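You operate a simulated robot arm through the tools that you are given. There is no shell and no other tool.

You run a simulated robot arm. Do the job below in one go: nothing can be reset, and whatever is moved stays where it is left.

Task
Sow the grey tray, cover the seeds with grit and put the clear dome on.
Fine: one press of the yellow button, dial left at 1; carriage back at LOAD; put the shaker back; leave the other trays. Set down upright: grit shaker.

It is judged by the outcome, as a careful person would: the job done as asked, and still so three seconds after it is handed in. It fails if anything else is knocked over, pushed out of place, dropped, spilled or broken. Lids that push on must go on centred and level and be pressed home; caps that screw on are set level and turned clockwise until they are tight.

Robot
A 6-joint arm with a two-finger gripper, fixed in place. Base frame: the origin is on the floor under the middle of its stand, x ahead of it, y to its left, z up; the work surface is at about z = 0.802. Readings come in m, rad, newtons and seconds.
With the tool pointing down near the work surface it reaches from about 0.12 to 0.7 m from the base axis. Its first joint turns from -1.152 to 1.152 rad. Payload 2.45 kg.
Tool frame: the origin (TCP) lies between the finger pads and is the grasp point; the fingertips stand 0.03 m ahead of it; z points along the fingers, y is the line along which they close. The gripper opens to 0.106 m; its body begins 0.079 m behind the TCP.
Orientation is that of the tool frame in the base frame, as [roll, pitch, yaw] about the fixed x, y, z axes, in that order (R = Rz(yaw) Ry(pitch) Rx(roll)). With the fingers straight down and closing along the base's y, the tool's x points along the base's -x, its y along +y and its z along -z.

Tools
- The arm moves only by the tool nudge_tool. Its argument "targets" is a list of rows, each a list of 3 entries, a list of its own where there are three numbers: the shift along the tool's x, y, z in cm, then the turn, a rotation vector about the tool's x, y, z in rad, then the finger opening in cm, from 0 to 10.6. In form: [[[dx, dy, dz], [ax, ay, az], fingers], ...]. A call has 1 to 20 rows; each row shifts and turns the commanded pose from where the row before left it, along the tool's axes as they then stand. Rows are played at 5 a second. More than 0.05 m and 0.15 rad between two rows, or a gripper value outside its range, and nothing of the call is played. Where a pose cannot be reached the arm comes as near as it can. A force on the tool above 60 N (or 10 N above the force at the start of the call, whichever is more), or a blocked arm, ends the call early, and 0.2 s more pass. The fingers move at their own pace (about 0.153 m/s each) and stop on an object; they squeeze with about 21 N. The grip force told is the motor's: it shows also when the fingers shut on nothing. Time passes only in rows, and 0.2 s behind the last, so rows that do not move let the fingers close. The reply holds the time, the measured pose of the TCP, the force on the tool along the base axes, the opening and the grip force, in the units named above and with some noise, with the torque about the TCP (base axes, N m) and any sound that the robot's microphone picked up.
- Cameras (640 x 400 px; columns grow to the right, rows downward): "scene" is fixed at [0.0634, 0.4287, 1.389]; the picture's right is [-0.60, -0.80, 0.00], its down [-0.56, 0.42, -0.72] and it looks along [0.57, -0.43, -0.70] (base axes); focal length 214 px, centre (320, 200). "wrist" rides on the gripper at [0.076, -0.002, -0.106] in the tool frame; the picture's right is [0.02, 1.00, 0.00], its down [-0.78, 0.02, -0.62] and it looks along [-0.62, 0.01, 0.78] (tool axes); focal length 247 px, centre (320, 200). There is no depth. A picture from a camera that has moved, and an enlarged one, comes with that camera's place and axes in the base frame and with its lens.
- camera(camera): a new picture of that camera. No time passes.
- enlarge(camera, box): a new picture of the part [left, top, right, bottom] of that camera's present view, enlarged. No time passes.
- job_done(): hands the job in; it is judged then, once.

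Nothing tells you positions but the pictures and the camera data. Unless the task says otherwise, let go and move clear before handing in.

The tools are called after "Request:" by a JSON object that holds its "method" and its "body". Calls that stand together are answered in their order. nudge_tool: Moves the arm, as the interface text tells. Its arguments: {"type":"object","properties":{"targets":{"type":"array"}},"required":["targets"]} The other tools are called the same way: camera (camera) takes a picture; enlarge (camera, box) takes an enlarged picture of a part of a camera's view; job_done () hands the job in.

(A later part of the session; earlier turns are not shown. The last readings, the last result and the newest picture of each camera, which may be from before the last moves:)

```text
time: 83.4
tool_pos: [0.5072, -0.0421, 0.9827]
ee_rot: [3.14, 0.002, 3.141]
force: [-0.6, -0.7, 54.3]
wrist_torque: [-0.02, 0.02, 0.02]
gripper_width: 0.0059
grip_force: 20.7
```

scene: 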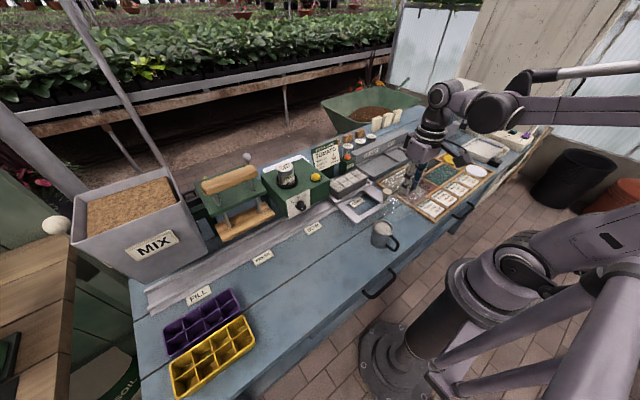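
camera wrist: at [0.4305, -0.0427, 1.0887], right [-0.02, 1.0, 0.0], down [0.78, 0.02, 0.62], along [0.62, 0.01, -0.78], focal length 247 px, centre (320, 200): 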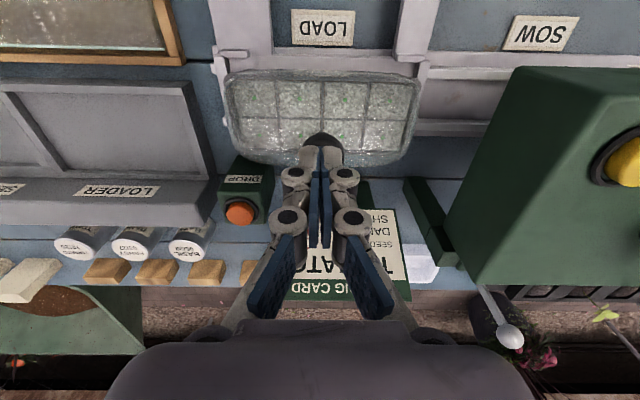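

54 N and no further travel or click. I'll lift off and inspect closely whether the dome is seated.

Request:
{"method": "nudge_tool", "body": {"targets": [[[0, 0, -1.5], [0, 0, 0], 0], [[0, 0, -4.0], [0, 0, 0], 0], [[4.0, 0, -2.0], [0, 0, 0], 0], [[4.0, 0, -2.0], [0, 0, 0], 0]]}}

Request:
{"method": "enlarge", "body": {"camera": "wrist", "box": [220, 90, 420, 240]}}

Request:
{"method": "enlarge", "body": {"camera": "scene", "box": [325, 155, 380, 200]}}

Request:
{"method": "camera", "body": {"camera": "wrist"}}

```text
time: 84.4
tool_pos: [0.4281, -0.0416, 1.0764]
ee_rot: [3.142, 0.002, 3.141]
force: [-0.6, 0.2, 0.2]
wrist_torque: [0.0, -0.04, -0.01]
gripper_width: 0.0
grip_force: 20.8
```

```text
2.67 times, centred on (320, 165) of wrist
camera zoom: at [0.3502, -0.0438, 1.1817], right [-0.02, 1.0, 0.0], down [0.78, 0.02, 0.62], along [0.62, 0.01, -0.78], focal length 659 px, centre (320, 293)
```

zoom: 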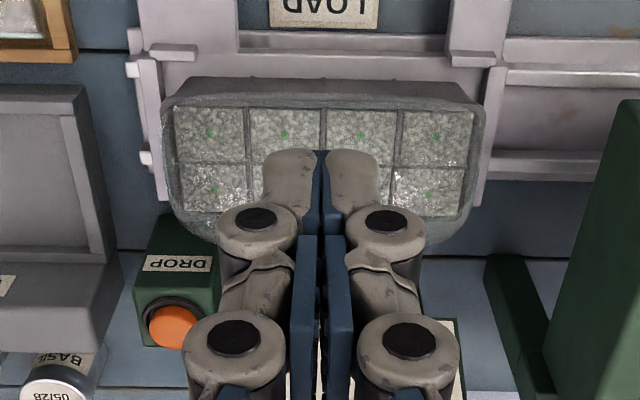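

```text
8.89 times, centred on (352, 178) of scene
camera zoom: at [0.0634, 0.4287, 1.3891], right [-0.6, -0.8, 0.0], down [-0.56, 0.42, -0.72], along [0.57, -0.43, -0.7], focal length 1906 px, centre (31, 400)
```

zoom: 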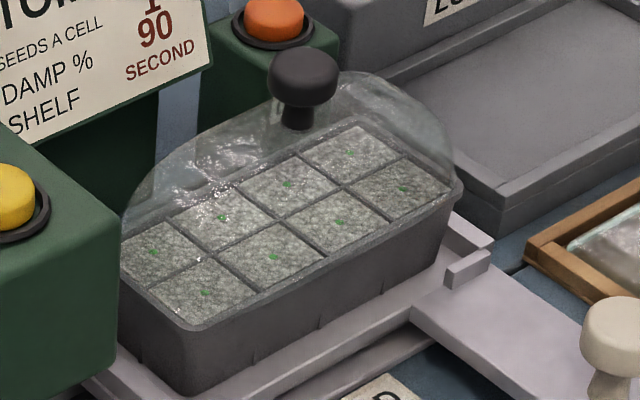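

```text
taken
camera wrist: at [0.3502, -0.0438, 1.1817], right [-0.02, 1.0, 0.0], down [0.78, 0.02, 0.62], along [0.62, 0.01, -0.78], focal length 247 px, centre (320, 200)
```

wrist: 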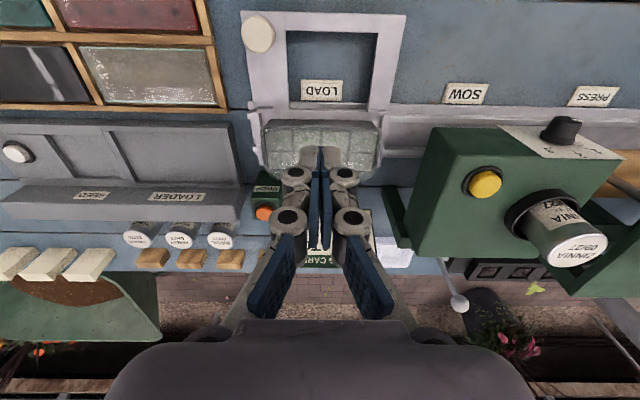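

Request:
{"method": "enlarge", "body": {"camera": "scene", "box": [334, 180, 360, 200]}}

Request:
{"method": "enlarge", "body": {"camera": "scene", "box": [358, 165, 384, 185]}}

Request:
{"method": "enlarge", "body": {"camera": "wrist", "box": [255, 105, 325, 165]}}

Request:
{"method": "enlarge", "body": {"camera": "wrist", "box": [325, 105, 395, 165]}}

```text
16.00 times, centred on (347, 190) of scene
camera zoom: at [0.0634, 0.4287, 1.3891], right [-0.6, -0.8, 0.0], down [-0.56, 0.42, -0.72], along [0.57, -0.43, -0.7], focal length 3432 px, centre (-112, 360)
```

zoom: 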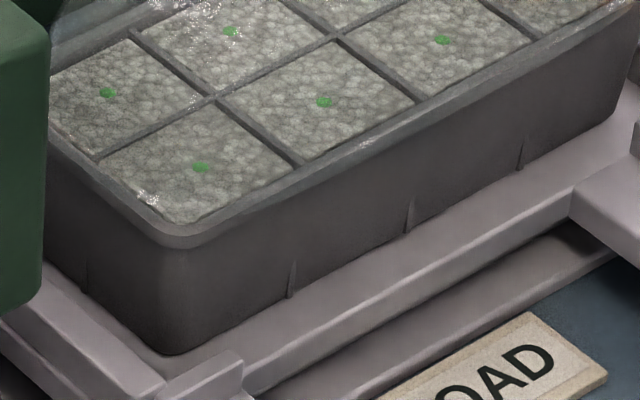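

```text
16.00 times, centred on (371, 175) of scene
camera zoom: at [0.0634, 0.4287, 1.3891], right [-0.6, -0.8, 0.0], down [-0.56, 0.42, -0.72], along [0.57, -0.43, -0.7], focal length 3432 px, centre (-496, 600)
```

zoom: 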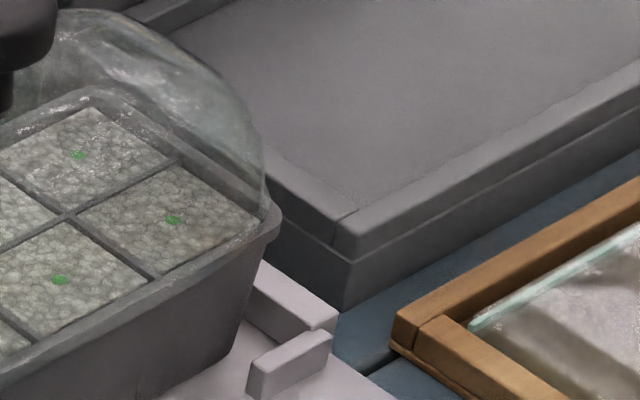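

```text
6.67 times, centred on (290, 135) of wrist
camera zoom: at [0.3502, -0.0438, 1.1817], right [-0.02, 1.0, 0.0], down [0.78, 0.02, 0.62], along [0.62, 0.01, -0.78], focal length 1646 px, centre (520, 633)
```

zoom: 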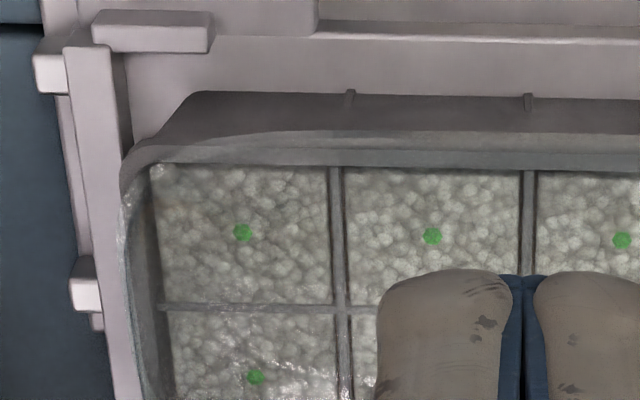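

```text
6.67 times, centred on (360, 135) of wrist
camera zoom: at [0.3502, -0.0438, 1.1817], right [-0.02, 1.0, 0.0], down [0.78, 0.02, 0.62], along [0.62, 0.01, -0.78], focal length 1646 px, centre (53, 633)
```

zoom: 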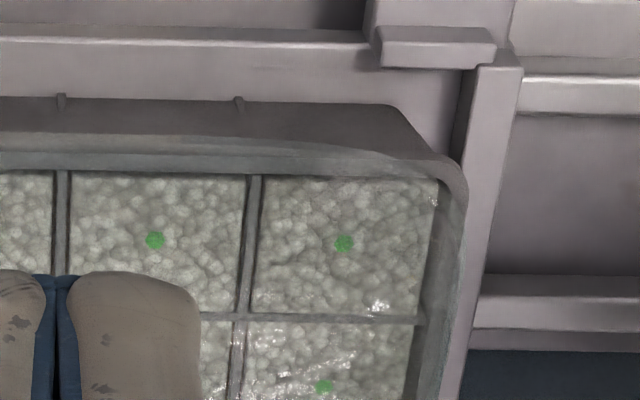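

The dome's footprint nearly equals the rim's. I'll compare the same scene crop as before the press to see whether it moved down, and look from another side.

Request:
{"method": "enlarge", "body": {"camera": "scene", "box": [310, 140, 390, 205]}}

Request:
{"method": "enlarge", "body": {"camera": "scene", "box": [325, 160, 365, 190]}}

```text
6.15 times, centred on (350, 172) of scene
camera zoom: at [0.0634, 0.4287, 1.3891], right [-0.6, -0.8, 0.0], down [-0.56, 0.42, -0.72], along [0.57, -0.43, -0.7], focal length 1320 px, centre (135, 369)
```

zoom: 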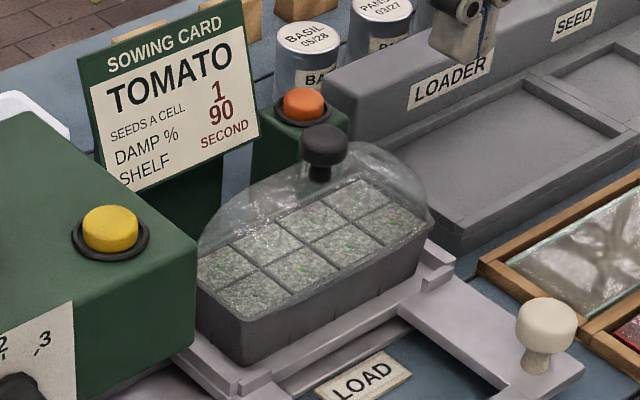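

```text
13.33 times, centred on (345, 175) of scene
camera zoom: at [0.0634, 0.4287, 1.3891], right [-0.6, -0.8, 0.0], down [-0.56, 0.42, -0.72], along [0.57, -0.43, -0.7], focal length 2860 px, centre (-13, 533)
```

zoom: 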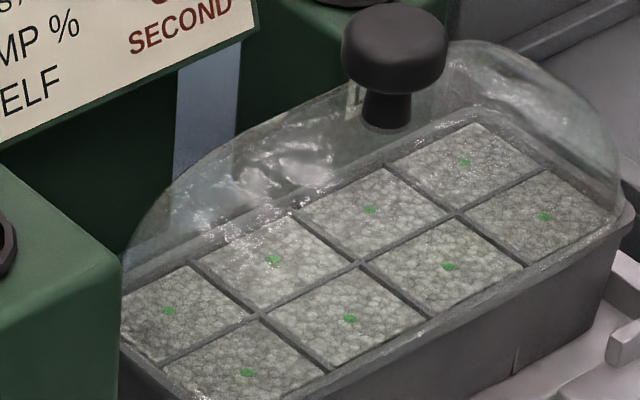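

No change, so it bottoms on the rim. To verify seating and level I'll take a low-angle view from the front with the wrist camera (fingers opened so they don't block it).

Request:
{"method": "nudge_tool", "body": {"targets": [[[3.6, 0.6, 0], [0, 0, 0], 3], [[3.6, 0.6, 0], [0, 0, 0], 6], [[3.6, 0.6, 0], [0, 0, 0], 10.6], [[0, 0, 0], [0, -0.15, 0], 10.6], [[0, 0, 0], [0, -0.15, 0], 10.6], [[0, 0, 0], [0, -0.15, 0], 10.6], [[0, 0, 0], [0, -0.15, 0], 10.6], [[2.0, 0, 3.0], [0, 0, 0], 10.6], [[2.0, 0, 3.0], [0, 0, 0], 10.6]]}}

Request:
{"method": "camera", "body": {"camera": "wrist"}}

Request:
{"method": "camera", "body": {"camera": "scene"}}

```text
time: 86.4
tool_pos: [0.3201, -0.0227, 1.0028]
ee_rot: [-3.14, 0.601, -3.141]
force: [-0.9, -0.1, -0.1]
wrist_torque: [0.01, -0.02, 0.01]
gripper_width: 0.1059
grip_force: 0.1
```

```text
taken
camera wrist: at [0.1968, -0.0244, 1.0468], right [-0.02, 1.0, -0.01], down [0.29, 0.02, 0.96], along [0.96, 0.01, -0.29], focal length 247 px, centre (320, 200)
```

wrist: 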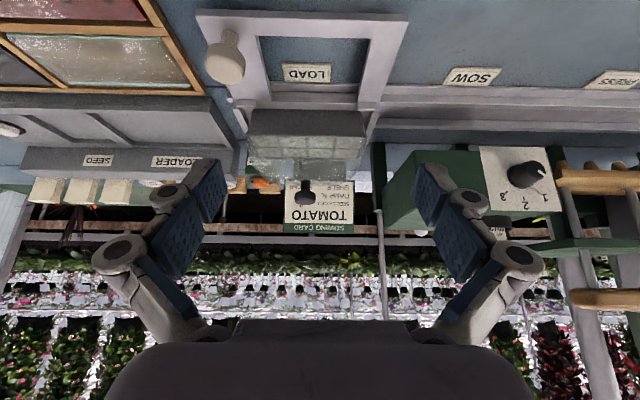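

```text
taken
```

scene: 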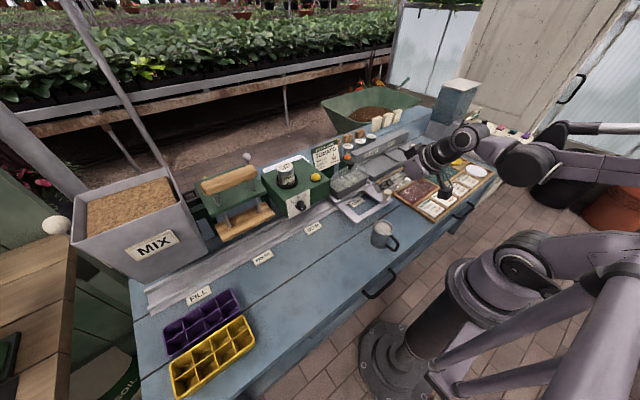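

Request:
{"method": "enlarge", "body": {"camera": "wrist", "box": [235, 95, 385, 215]}}

Request:
{"method": "enlarge", "body": {"camera": "wrist", "box": [240, 120, 310, 170]}}

Request:
{"method": "enlarge", "body": {"camera": "wrist", "box": [305, 120, 375, 170]}}

```text
3.33 times, centred on (310, 155) of wrist
camera zoom: at [0.1968, -0.0244, 1.0468], right [-0.02, 1.0, -0.01], down [0.29, 0.02, 0.96], along [0.96, 0.01, -0.29], focal length 823 px, centre (353, 350)
```

zoom: 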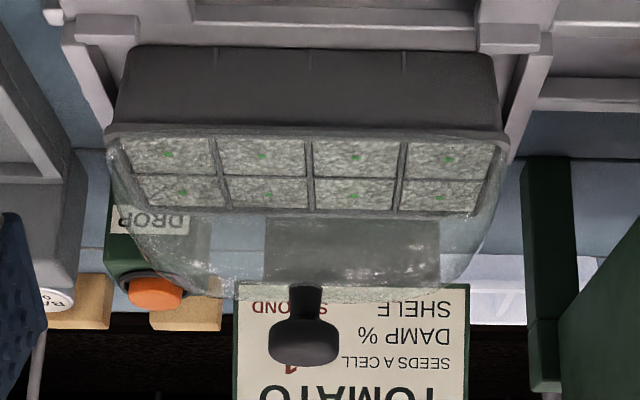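

```text
8.00 times, centred on (275, 145) of wrist
camera zoom: at [0.1968, -0.0244, 1.0468], right [-0.02, 1.0, -0.01], down [0.29, 0.02, 0.96], along [0.96, 0.01, -0.29], focal length 1976 px, centre (680, 640)
```

zoom: 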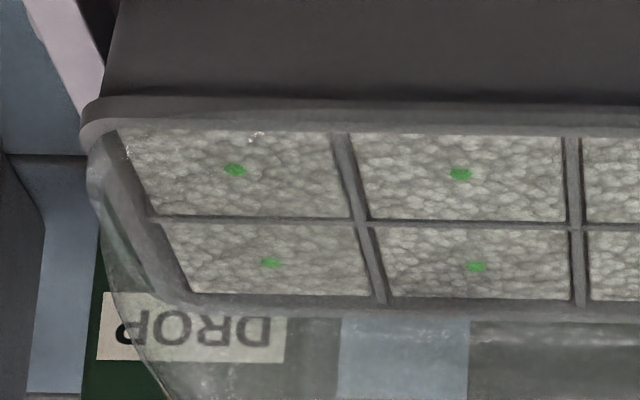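

```text
8.00 times, centred on (340, 145) of wrist
camera zoom: at [0.1968, -0.0244, 1.0468], right [-0.02, 1.0, -0.01], down [0.29, 0.02, 0.96], along [0.96, 0.01, -0.29], focal length 1976 px, centre (160, 640)
```

zoom: 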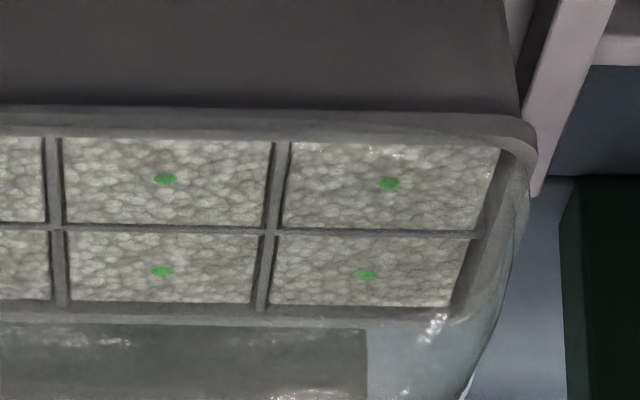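

From the front the dome is level and centred lengthwise, sitting on the rim, but its front lip bows slightly over the front edge — it may be ~2 mm too close to the robot. I'll go back upright and take a top view with open fingers to measure front and back margins.

Request:
{"method": "nudge_tool", "body": {"targets": [[[-2.0, 0, -3.0], [0, 0, 0], 10.6], [[-2.0, 0, -3.0], [0, 0, 0], 10.6], [[0, 0, 0], [0, 0.15, 0], 10.6], [[0, 0, 0], [0, 0.15, 0], 10.6], [[0, 0, 0], [0, 0.15, 0], 10.6], [[0, 0, 0], [0, 0.15, 0], 10.6], [[-4.5, -0.6, 0], [0, 0, 0], 10.6], [[-4.5, -0.6, 0], [0, 0, 0], 10.6], [[-4.5, -0.6, 0], [0, 0, 0], 10.6], [[-4.5, 0, 0], [0, 0, 0], 10.6]]}}

Request:
{"method": "camera", "body": {"camera": "wrist"}}

Request:
{"method": "enlarge", "body": {"camera": "wrist", "box": [220, 60, 420, 180]}}

```text
time: 88.6
tool_pos: [0.4995, -0.0414, 1.0762]
ee_rot: [3.141, 0.0, -3.14]
force: [0.5, -0.5, -0.4]
wrist_torque: [0.02, 0.04, 0.0]
gripper_width: 0.1061
grip_force: 0.0
```

```text
taken
camera wrist: at [0.4235, -0.0424, 1.1817], right [-0.02, 1.0, 0.0], down [0.78, 0.02, 0.62], along [0.62, 0.01, -0.78], focal length 247 px, centre (320, 200)
```

wrist: 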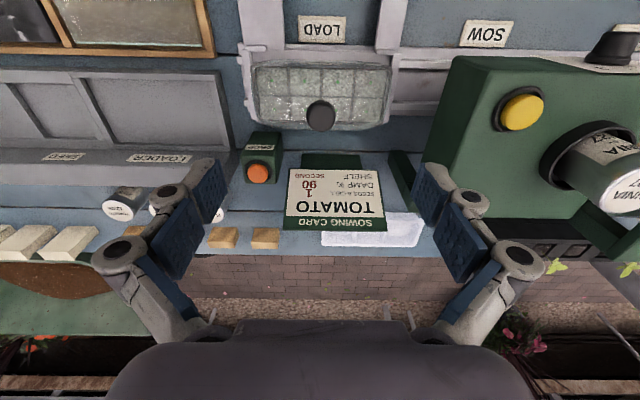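

```text
3.20 times, centred on (320, 120) of wrist
camera zoom: at [0.4235, -0.0424, 1.1817], right [-0.02, 1.0, 0.0], down [0.78, 0.02, 0.62], along [0.62, 0.01, -0.78], focal length 790 px, centre (320, 456)
```

zoom: 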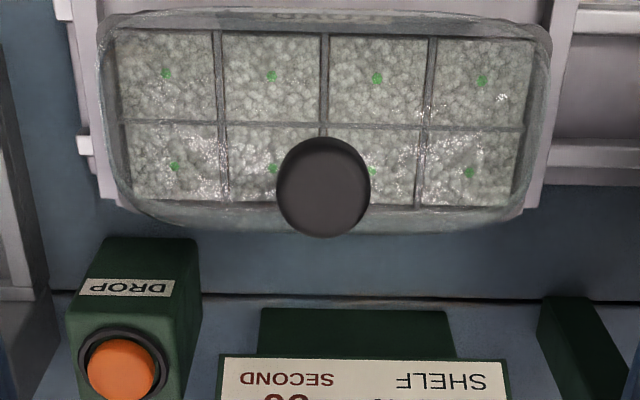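

Request:
{"method": "enlarge", "body": {"camera": "wrist", "box": [245, 55, 315, 100]}}

Request:
{"method": "enlarge", "body": {"camera": "wrist", "box": [325, 55, 395, 100]}}

Request:
{"method": "enlarge", "body": {"camera": "wrist", "box": [245, 95, 315, 140]}}

Request:
{"method": "enlarge", "body": {"camera": "wrist", "box": [325, 95, 395, 140]}}

```text
8.89 times, centred on (280, 78) of wrist
camera zoom: at [0.4235, -0.0424, 1.1817], right [-0.02, 1.0, 0.0], down [0.78, 0.02, 0.62], along [0.62, 0.01, -0.78], focal length 2195 px, centre (676, 1289)
```

zoom: 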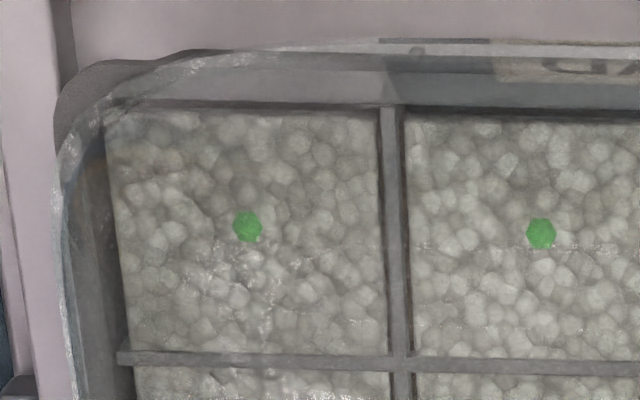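

```text
8.89 times, centred on (360, 78) of wrist
camera zoom: at [0.4235, -0.0424, 1.1817], right [-0.02, 1.0, 0.0], down [0.78, 0.02, 0.62], along [0.62, 0.01, -0.78], focal length 2195 px, centre (-36, 1289)
```

zoom: 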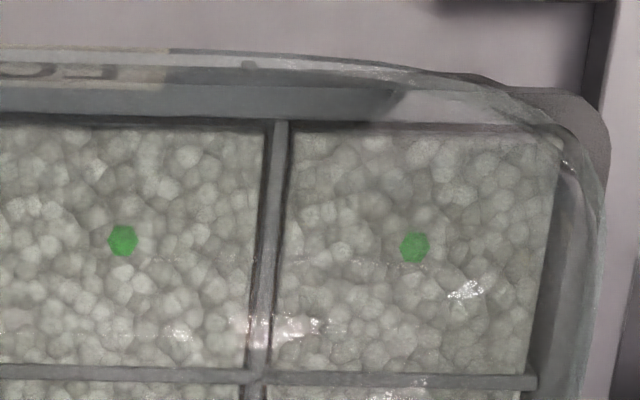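

```text
8.89 times, centred on (280, 118) of wrist
camera zoom: at [0.4235, -0.0424, 1.1817], right [-0.02, 1.0, 0.0], down [0.78, 0.02, 0.62], along [0.62, 0.01, -0.78], focal length 2195 px, centre (676, 933)
```

zoom: 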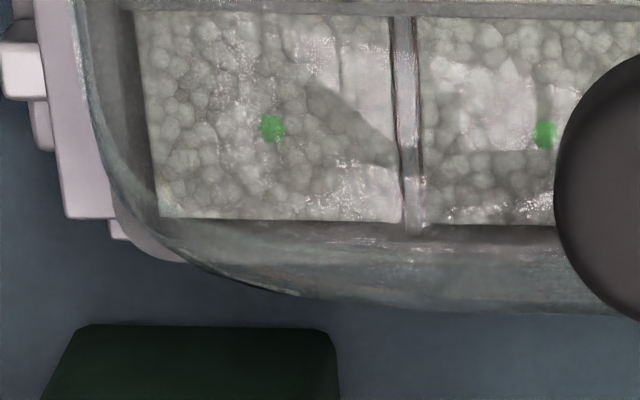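

```text
8.89 times, centred on (360, 118) of wrist
camera zoom: at [0.4235, -0.0424, 1.1817], right [-0.02, 1.0, 0.0], down [0.78, 0.02, 0.62], along [0.62, 0.01, -0.78], focal length 2195 px, centre (-36, 933)
```

zoom: 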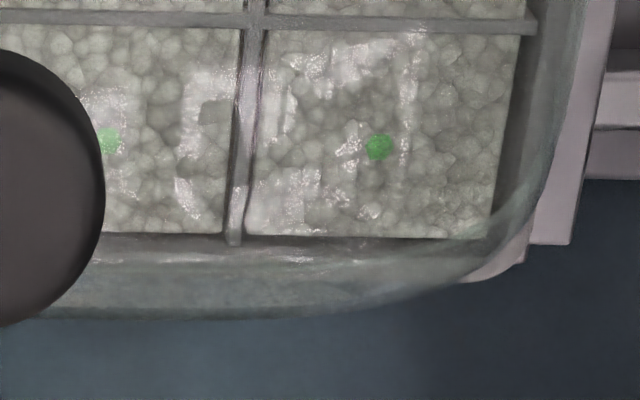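

The margins look about even (≈1 mm all round). To be sure it is fully home I want a closer, nearly horizontal look at the lip against the rim.

Request:
{"method": "nudge_tool", "body": {"targets": [[[4.5, 0.4, 0], [0, 0, 0], 10.6], [[4.5, 0.4, 0], [0, 0, 0], 10.6], [[4.5, 0.4, 0], [0, 0, 0], 10.6], [[3.5, 0.4, 0], [0, 0, 0], 10.6], [[0, 0, 0], [0, -0.15, 0], 10.6], [[0, 0, 0], [0, -0.15, 0], 10.6], [[0, 0, 0], [0, -0.15, 0], 10.6], [[0, 0, 0], [0, -0.15, 0], 10.6], [[0, 0, 0], [0, -0.15, 0], 10.6], [[2.4, 0, 2.6], [0, 0, 0], 10.6], [[2.4, 0, 2.6], [0, 0, 0], 10.6], [[2.0, 0, 2.2], [0, 0, 0], 10.6]]}}

Request:
{"method": "camera", "body": {"camera": "wrist"}}

Request:
{"method": "camera", "body": {"camera": "scene"}}

```text
time: 91.2
tool_pos: [0.3288, -0.0248, 0.9755]
ee_rot: [3.141, 0.751, 3.141]
force: [-0.2, 0.4, -0.1]
wrist_torque: [0.01, -0.02, 0.0]
gripper_width: 0.1057
grip_force: 0.0
```

```text
taken
camera wrist: at [0.2008, -0.0259, 0.9995], right [-0.02, 1.0, -0.01], down [0.15, 0.02, 0.99], along [0.99, 0.01, -0.15], focal length 247 px, centre (320, 200)
```

wrist: 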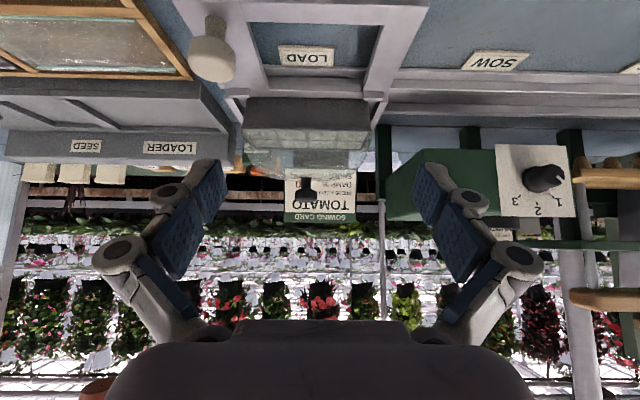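

```text
taken
```

scene: 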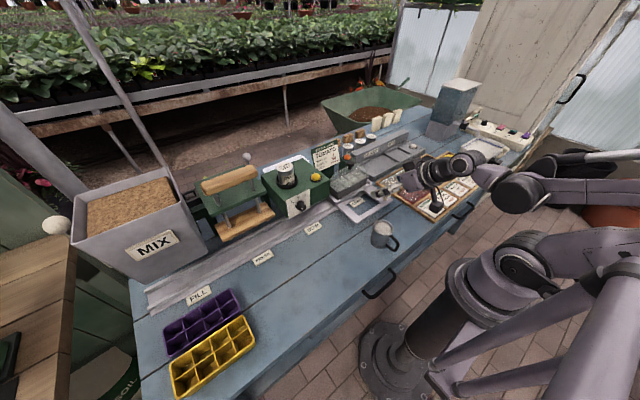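

Request:
{"method": "enlarge", "body": {"camera": "wrist", "box": [235, 90, 385, 200]}}

Request:
{"method": "enlarge", "body": {"camera": "wrist", "box": [238, 112, 288, 152]}}

Request:
{"method": "enlarge", "body": {"camera": "wrist", "box": [330, 112, 380, 152]}}

Request:
{"method": "enlarge", "body": {"camera": "wrist", "box": [280, 112, 330, 152]}}

```text
3.64 times, centred on (310, 145) of wrist
camera zoom: at [0.2008, -0.0259, 0.9995], right [-0.02, 1.0, -0.01], down [0.15, 0.02, 0.99], along [0.99, 0.01, -0.15], focal length 898 px, centre (356, 400)
```

zoom: 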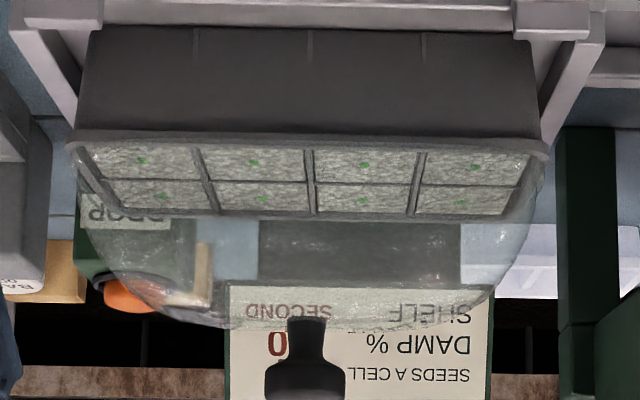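

```text
10.00 times, centred on (263, 132) of wrist
camera zoom: at [0.2008, -0.0259, 0.9995], right [-0.02, 1.0, -0.01], down [0.15, 0.02, 0.99], along [0.99, 0.01, -0.15], focal length 2470 px, centre (890, 880)
```

zoom: 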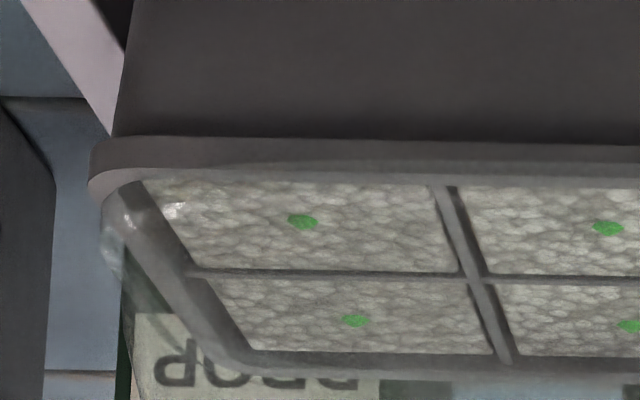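

```text
10.00 times, centred on (355, 132) of wrist
camera zoom: at [0.2008, -0.0259, 0.9995], right [-0.02, 1.0, -0.01], down [0.15, 0.02, 0.99], along [0.99, 0.01, -0.15], focal length 2470 px, centre (-30, 880)
```

zoom: 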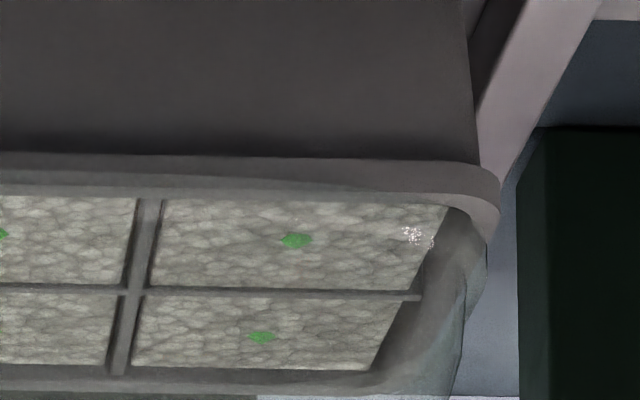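

```text
10.00 times, centred on (305, 132) of wrist
camera zoom: at [0.2008, -0.0259, 0.9995], right [-0.02, 1.0, -0.01], down [0.15, 0.02, 0.99], along [0.99, 0.01, -0.15], focal length 2470 px, centre (470, 880)
```

zoom: 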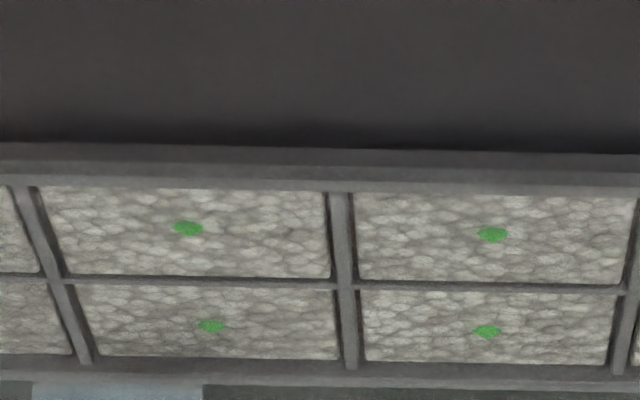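

The dome clearly rests flat on the rim's top, level and symmetric lengthwise. For the front/back centring I'll take a straight-down view by tilting the wrist so the camera looks vertically at the dome.

Request:
{"method": "nudge_tool", "body": {"targets": [[[-2.0, 0, -2.2], [0, 0, 0], 10.6], [[-2.4, 0, -2.6], [0, 0, 0], 10.6], [[-2.4, 0, -2.6], [0, 0, 0], 10.6], [[0, 0, 0], [0, 0.15, 0], 10.6], [[0, 0, 0], [0, 0.15, 0], 10.6], [[0, 0, 0], [0, 0.15, 0], 10.6], [[0, 0, 0], [0, 0.15, 0], 10.6], [[0, 0, 0], [0, 0.15, 0], 10.6], [[-4.5, -0.4, -1.8], [0, 0, 0], 10.6], [[-4.5, -0.4, -1.8], [0, 0, 0], 10.6], [[-4.5, -0.4, -1.8], [0, 0, 0], 10.6], [[-4.5, -0.4, -1.8], [0, 0, 0], 10.6]]}}

Request:
{"method": "nudge_tool", "body": {"targets": [[[0, 0, 0], [0, 0.15, 0], 10.6], [[0, 0, 0], [0, 0.15, 0], 10.6], [[0, 0, 0], [0, 0.15, 0], 10.6], [[0, 0, 0], [0, 0.15, 0], 10.6], [[0, 0, 0], [0, 0, 0], 10.6]]}}

Request:
{"method": "camera", "body": {"camera": "wrist"}}

Request:
{"method": "camera", "body": {"camera": "scene"}}

```text
time: 93.8
tool_pos: [0.5079, -0.0429, 1.1469]
ee_rot: [3.14, 0.002, -3.141]
force: [0.0, 0.6, 0.7]
wrist_torque: [-0.04, 0.03, 0.0]
gripper_width: 0.1059
grip_force: 0.0
```

```text
time: 95.0
tool_pos: [0.5083, -0.0416, 1.1478]
ee_rot: [-3.14, -0.442, -3.141]
force: [-0.3, 0.0, 0.5]
wrist_torque: [-0.01, 0.01, 0.0]
gripper_width: 0.106
grip_force: 0.0
out of reach, approached as far as the arm can: row 4
```

```text
taken
camera wrist: at [0.4855, -0.0431, 1.2756], right [-0.02, 1.0, 0.01], down [0.97, 0.02, 0.23], along [0.23, 0.01, -0.97], focal length 247 px, centre (320, 200)
```

wrist: 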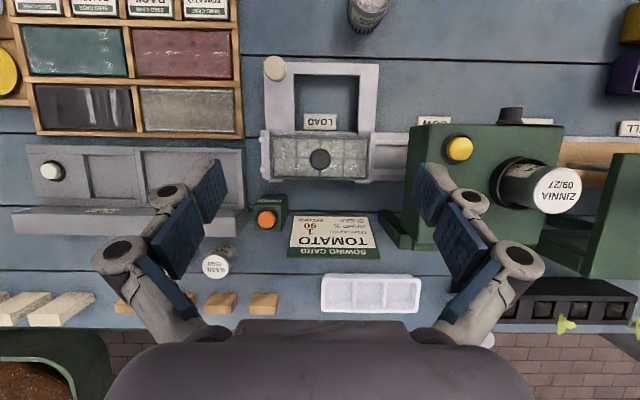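

```text
taken
```

scene: 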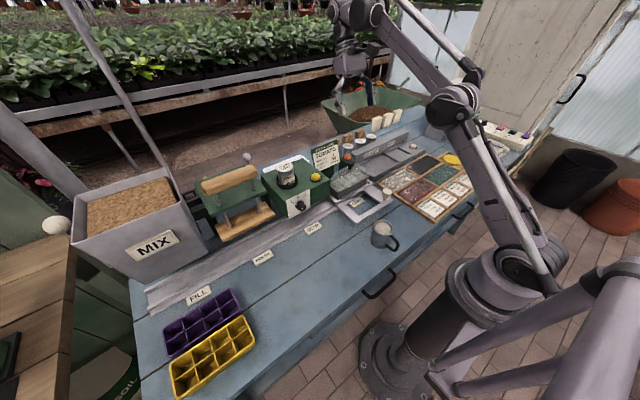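

Request:
{"method": "enlarge", "body": {"camera": "wrist", "box": [260, 120, 380, 195]}}

Request:
{"method": "enlarge", "body": {"camera": "wrist", "box": [262, 127, 322, 187]}}

Request:
{"method": "enlarge", "body": {"camera": "wrist", "box": [318, 127, 378, 187]}}

```text
5.33 times, centred on (320, 158) of wrist
camera zoom: at [0.4855, -0.0431, 1.2756], right [-0.02, 1.0, 0.01], down [0.97, 0.02, 0.23], along [0.23, 0.01, -0.97], focal length 1317 px, centre (320, 427)
```

zoom: 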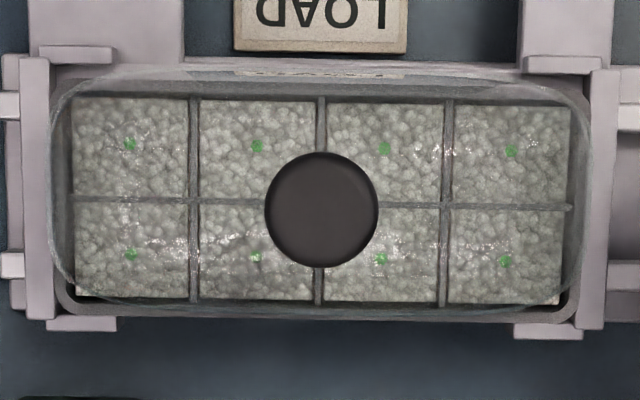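

```text
6.67 times, centred on (292, 157) of wrist
camera zoom: at [0.4855, -0.0431, 1.2756], right [-0.02, 1.0, 0.01], down [0.97, 0.02, 0.23], along [0.23, 0.01, -0.97], focal length 1646 px, centre (507, 487)
```

zoom: 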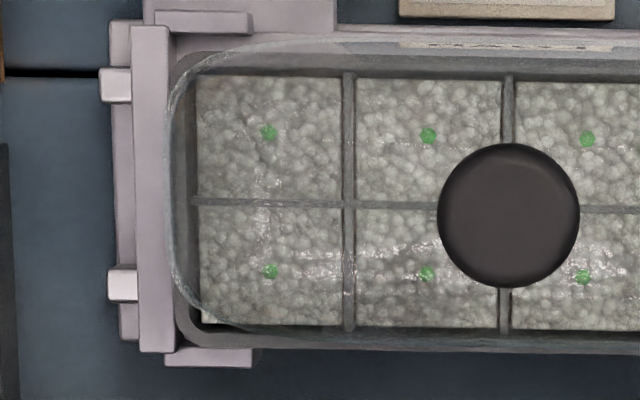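

```text
6.67 times, centred on (348, 157) of wrist
camera zoom: at [0.4855, -0.0431, 1.2756], right [-0.02, 1.0, 0.01], down [0.97, 0.02, 0.23], along [0.23, 0.01, -0.97], focal length 1646 px, centre (133, 487)
```

zoom: 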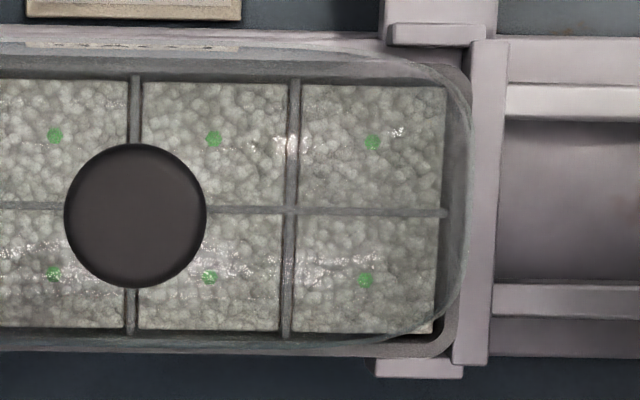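

This near-vertical view shows the dome offset: its front lip overhangs the rim while the back leaves rim showing — about 2–2.5 mm toward the robot and ~1 mm toward -y. I'll zoom for exact numbers.

Request:
{"method": "enlarge", "body": {"camera": "wrist", "box": [264, 126, 294, 146]}}

Request:
{"method": "enlarge", "body": {"camera": "wrist", "box": [264, 165, 294, 185]}}

Request:
{"method": "enlarge", "body": {"camera": "wrist", "box": [346, 126, 376, 146]}}

Request:
{"method": "enlarge", "body": {"camera": "wrist", "box": [346, 165, 376, 185]}}

```text
16.00 times, centred on (279, 136) of wrist
camera zoom: at [0.4855, -0.0431, 1.2756], right [-0.02, 1.0, 0.01], down [0.97, 0.02, 0.23], along [0.23, 0.01, -0.97], focal length 3952 px, centre (976, 1224)
```

zoom: 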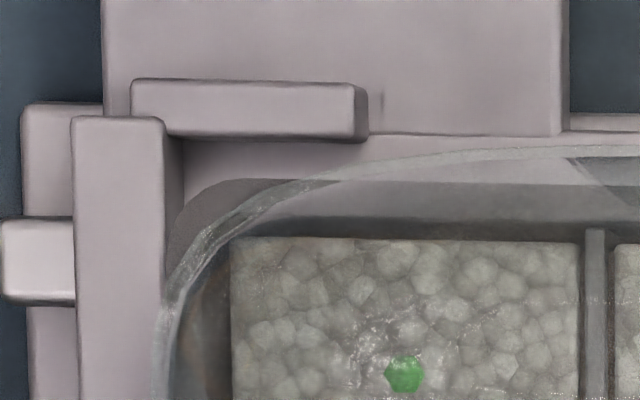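

```text
16.00 times, centred on (279, 175) of wrist
camera zoom: at [0.4855, -0.0431, 1.2756], right [-0.02, 1.0, 0.01], down [0.97, 0.02, 0.23], along [0.23, 0.01, -0.97], focal length 3952 px, centre (976, 600)
```

zoom: 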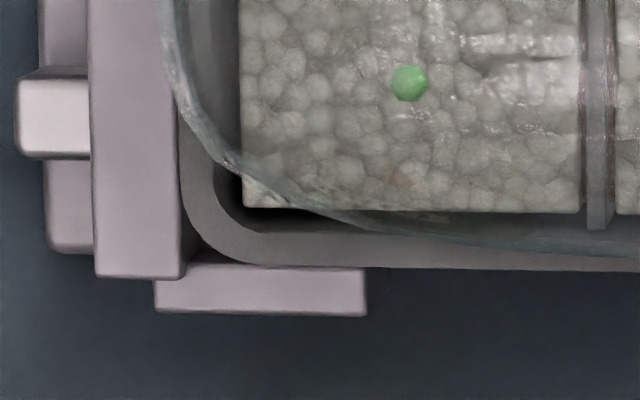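

```text
16.00 times, centred on (361, 136) of wrist
camera zoom: at [0.4855, -0.0431, 1.2756], right [-0.02, 1.0, 0.01], down [0.97, 0.02, 0.23], along [0.23, 0.01, -0.97], focal length 3952 px, centre (-336, 1224)
```

zoom: 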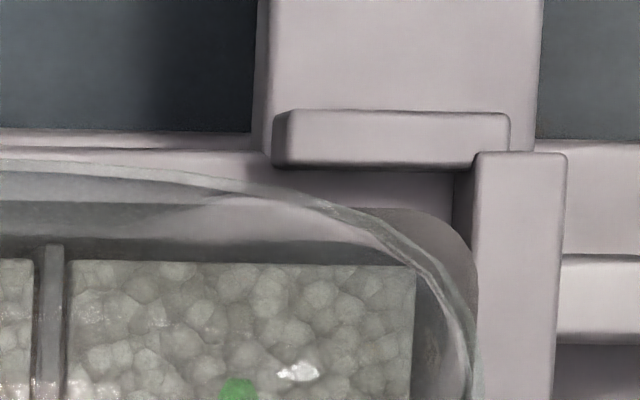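

```text
16.00 times, centred on (361, 175) of wrist
camera zoom: at [0.4855, -0.0431, 1.2756], right [-0.02, 1.0, 0.01], down [0.97, 0.02, 0.23], along [0.23, 0.01, -0.97], focal length 3952 px, centre (-336, 600)
```

zoom: 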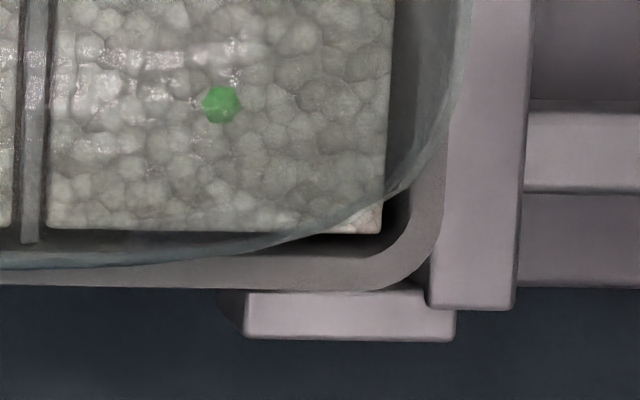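

Measured: dome overhangs ~3.6 mm in front and is ~2 mm short at the back, so it needs ≈3 mm shift away from the robot (y is within 0.3 mm). I'll bring the wrist back to vertical first.

Request:
{"method": "nudge_tool", "body": {"targets": [[[0, 0, 0], [0, -0.15, 0], 10.6], [[0, 0, 0], [0, -0.15, 0], 10.6], [[0, 0, 0], [0, -0.14, 0], 8.0], [[0, 0, 0], [0, 0, 0], 6.0]]}}

```text
time: 96.0
tool_pos: [0.5085, -0.0417, 1.1479]
ee_rot: [-3.14, -0.001, -3.141]
force: [-0.1, -0.2, -0.8]
wrist_torque: [-0.03, 0.0, 0.02]
gripper_width: 0.06
grip_force: 0.0
```

Vertical again. Descending over the knob with the fingers at 6 cm.

Request:
{"method": "nudge_tool", "body": {"targets": [[[0.1, 0.15, 4.5], [0, 0, 0], 6.0], [[0, 0, 4.5], [0, 0, 0], 6.0], [[0, 0, 4.0], [0, 0, 0], 6.0], [[0, 0, 0], [0, 0, 0], 6.0]]}}

Request:
{"method": "camera", "body": {"camera": "wrist"}}

Request:
{"method": "enlarge", "body": {"camera": "scene", "box": [310, 120, 400, 200]}}

```text
time: 97.0
tool_pos: [0.5089, -0.0397, 1.0179]
ee_rot: [-3.14, -0.001, 3.14]
force: [0.0, 0.3, 0.8]
wrist_torque: [0.0, -0.05, 0.02]
gripper_width: 0.0602
grip_force: 0.0
```

```text
taken
camera wrist: at [0.4326, -0.0414, 1.1223], right [-0.02, 1.0, 0.0], down [0.78, 0.02, 0.62], along [0.62, 0.01, -0.78], focal length 247 px, centre (320, 200)
```

wrist: 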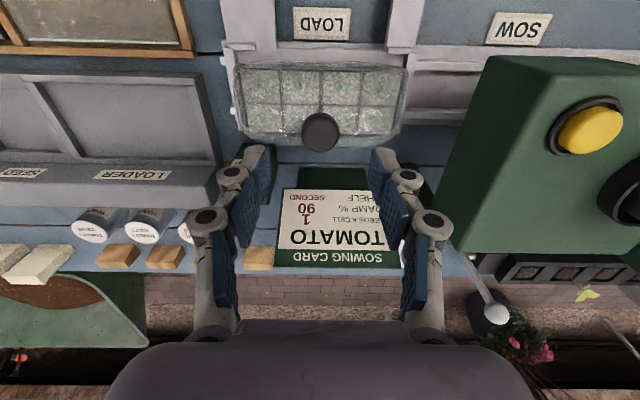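

```text
5.00 times, centred on (355, 160) of scene
camera zoom: at [0.0634, 0.4287, 1.389], right [-0.6, -0.8, 0.0], down [-0.56, 0.42, -0.72], along [0.57, -0.43, -0.7], focal length 1072 px, centre (145, 400)
```

zoom: 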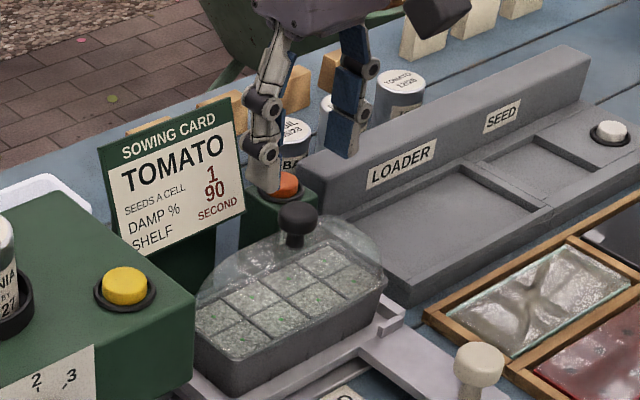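

Request:
{"method": "nudge_tool", "body": {"targets": [[[0.2, 0, 2.5], [0, 0, 0], 6.0], [[0, 0, 2.0], [0, 0, 0], 6.0], [[0, 0, 1.2], [0, 0, 0], 6.0], [[0, 0, 0], [0, 0, 0], 6.0]]}}

Request:
{"method": "camera", "body": {"camera": "wrist"}}

Request:
{"method": "enlarge", "body": {"camera": "scene", "box": [310, 130, 390, 195]}}

```text
time: 98.0
tool_pos: [0.5062, -0.039, 0.9606]
ee_rot: [3.141, -0.002, 3.141]
force: [-0.2, 0.4, -0.1]
wrist_torque: [0.01, -0.04, 0.02]
gripper_width: 0.0602
grip_force: 0.0
```

```text
taken
camera wrist: at [0.4303, -0.041, 1.0654], right [-0.02, 1.0, 0.0], down [0.78, 0.02, 0.62], along [0.62, 0.01, -0.78], focal length 247 px, centre (320, 200)
```

wrist: 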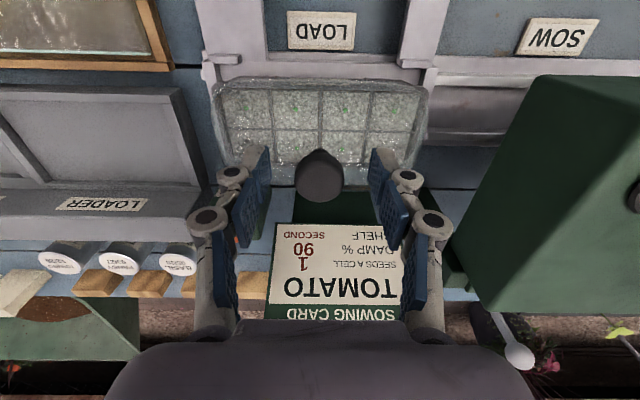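

```text
6.15 times, centred on (350, 162) of scene
camera zoom: at [0.0634, 0.4287, 1.389], right [-0.6, -0.8, 0.0], down [-0.56, 0.42, -0.72], along [0.57, -0.43, -0.7], focal length 1320 px, centre (135, 431)
```

zoom: 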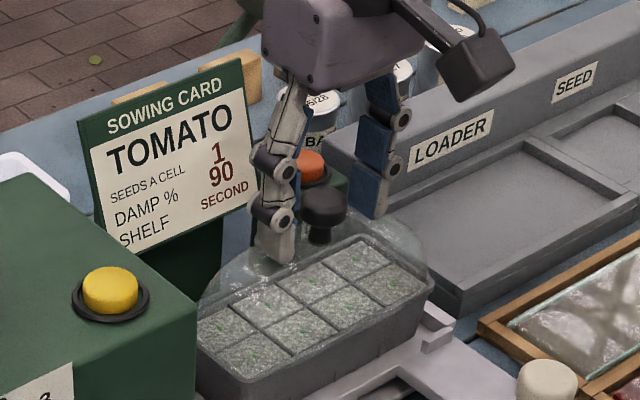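

The knob is centred between the pads again. Gripping.

Request:
{"method": "nudge_tool", "body": {"targets": [[[0, 0, 0], [0, 0, 0], 3.5], [[0, 0, 0], [0, 0, 0], 1.5], [[0, 0, 0], [0, 0, 0], 1.5], [[0, 0, 0], [0, 0, 0], 1.5]]}}

```text
time: 99.0
tool_pos: [0.5059, -0.0406, 0.9609]
ee_rot: [3.141, 0.002, 3.141]
force: [0.5, -0.2, 0.3]
wrist_torque: [0.03, 0.0, 0.02]
gripper_width: 0.0257
grip_force: 20.9
```

Gripped. Lift 5 mm, shift 3 mm away from the robot, then check edges before lowering.

Request:
{"method": "nudge_tool", "body": {"targets": [[[0, 0, -0.3], [0, 0, 0], 1.5], [[0, 0, -0.3], [0, 0, 0], 1.5], [[-0.3, 0.03, 0], [0, 0, 0], 1.5], [[0, 0, 0], [0, 0, 0], 1.5], [[0, 0, 0.4], [0, 0, 0], 1.5], [[0, 0, 0.2], [0, 0, 0], 1.5], [[0, 0, 0], [0, 0, 0], 1.5]]}}

Request:
{"method": "enlarge", "body": {"camera": "wrist", "box": [200, 70, 270, 120]}}

Request:
{"method": "enlarge", "body": {"camera": "wrist", "box": [370, 70, 440, 120]}}

Request:
{"method": "enlarge", "body": {"camera": "scene", "box": [310, 140, 390, 205]}}

```text
time: 100.6
tool_pos: [0.51, -0.0399, 0.9616]
ee_rot: [3.141, 0.0, -3.141]
force: [-0.7, 0.6, -0.5]
wrist_torque: [0.0, 0.03, 0.03]
gripper_width: 0.0257
grip_force: 20.8
```

```text
8.00 times, centred on (235, 95) of wrist
camera zoom: at [0.4329, -0.0404, 1.0663], right [-0.02, 1.0, 0.0], down [0.78, 0.02, 0.62], along [0.62, 0.01, -0.78], focal length 1976 px, centre (1000, 1040)
```

zoom: 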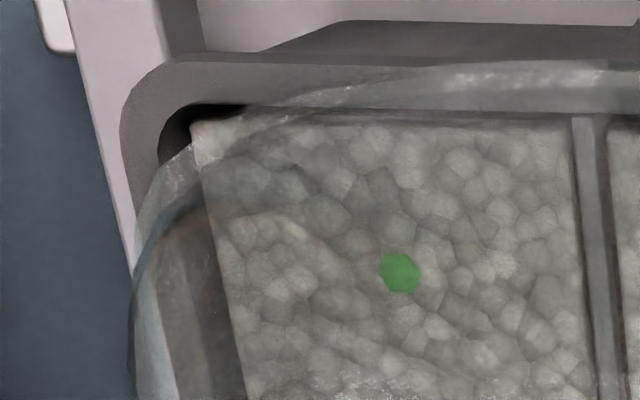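

```text
8.00 times, centred on (405, 95) of wrist
camera zoom: at [0.4329, -0.0404, 1.0663], right [-0.02, 1.0, 0.0], down [0.78, 0.02, 0.62], along [0.62, 0.01, -0.78], focal length 1976 px, centre (-360, 1040)
```

zoom: 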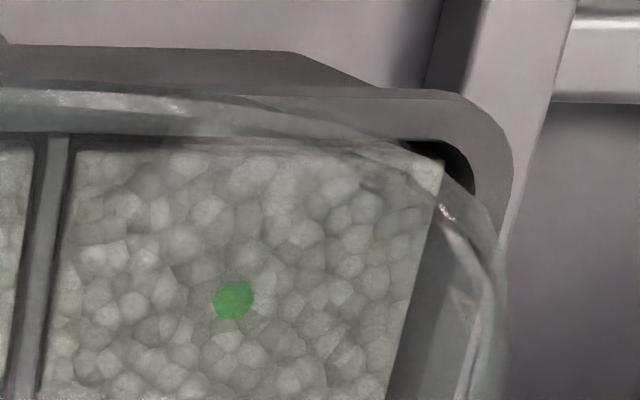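

```text
6.15 times, centred on (350, 172) of scene
camera zoom: at [0.0634, 0.4287, 1.389], right [-0.6, -0.8, 0.0], down [-0.56, 0.42, -0.72], along [0.57, -0.43, -0.7], focal length 1320 px, centre (135, 369)
```

zoom: 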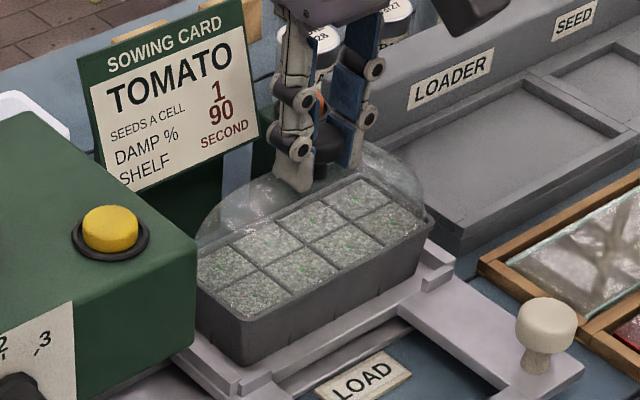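

The front lip now coincides with the rim edge. Lower the last couple of millimetres, release, and recheck from straight above.

Request:
{"method": "nudge_tool", "body": {"targets": [[[0, 0, 0.15], [0, 0, 0], 1.5], [[0, 0, 0.1], [0, 0, 0], 1.5], [[0, 0, 0], [0, 0, 0], 1.5]]}}

```text
time: 101.4
tool_pos: [0.5087, -0.0398, 0.9589]
ee_rot: [3.141, 0.0, 3.14]
force: [0.4, 0.7, 18.0]
wrist_torque: [-0.02, -0.05, -0.01]
gripper_width: 0.0255
grip_force: 20.9
```

Request:
{"method": "nudge_tool", "body": {"targets": [[[0, 0, -0.1], [0, 0, 0], 1.5], [[0, 0, 0], [0, 0, 0], 3.5], [[0, 0, 0], [0, 0, 0], 6.0], [[0, 0, 0], [0, 0, 0], 6.0], [[0, 0, -2.5], [0, 0, 0], 6.0], [[0, 0, -4.0], [0, 0, 0], 6.0], [[0, 0, -4.0], [0, 0, 0], 10.6], [[0, 0, -4.0], [0, 0, 0], 10.6], [[0, 0, -4.0], [0, 0, 0], 10.6], [[0, 0, 0], [0, 0.15, 0], 10.6], [[0, 0, 0], [0, 0.15, 0], 10.6], [[0, 0, 0], [0, 0.13, 0], 10.6], [[0, 0, 0], [0, 0, 0], 10.6]]}}

Request:
{"method": "camera", "body": {"camera": "wrist"}}

Request:
{"method": "enlarge", "body": {"camera": "wrist", "box": [260, 120, 380, 195]}}

```text
time: 104.2
tool_pos: [0.5085, -0.0395, 1.1453]
ee_rot: [-3.138, -0.431, 3.141]
force: [0.1, 0.1, -0.2]
wrist_torque: [0.0, 0.01, 0.01]
gripper_width: 0.1057
grip_force: 0.1
```

```text
taken
camera wrist: at [0.4843, -0.0405, 1.2717], right [-0.02, 1.0, 0.01], down [0.97, 0.02, 0.24], along [0.24, 0.01, -0.97], focal length 247 px, centre (320, 200)
```

wrist: 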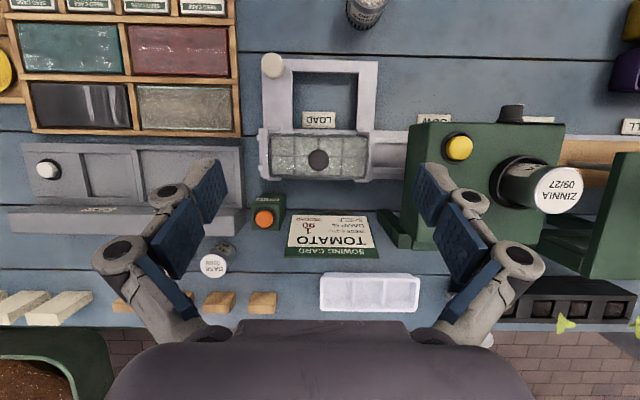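

```text
5.33 times, centred on (320, 158) of wrist
camera zoom: at [0.4843, -0.0405, 1.2717], right [-0.02, 1.0, 0.01], down [0.97, 0.02, 0.24], along [0.24, 0.01, -0.97], focal length 1317 px, centre (320, 427)
```

zoom: 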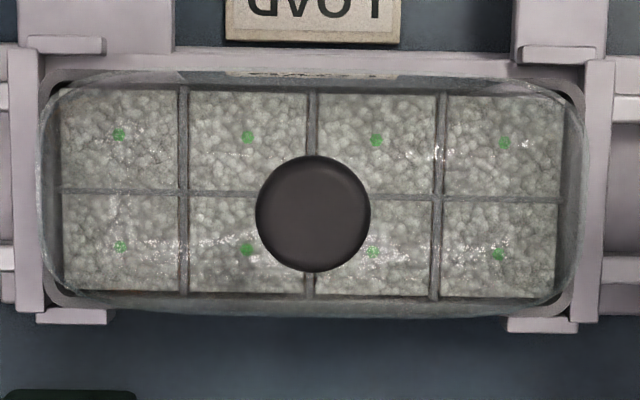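

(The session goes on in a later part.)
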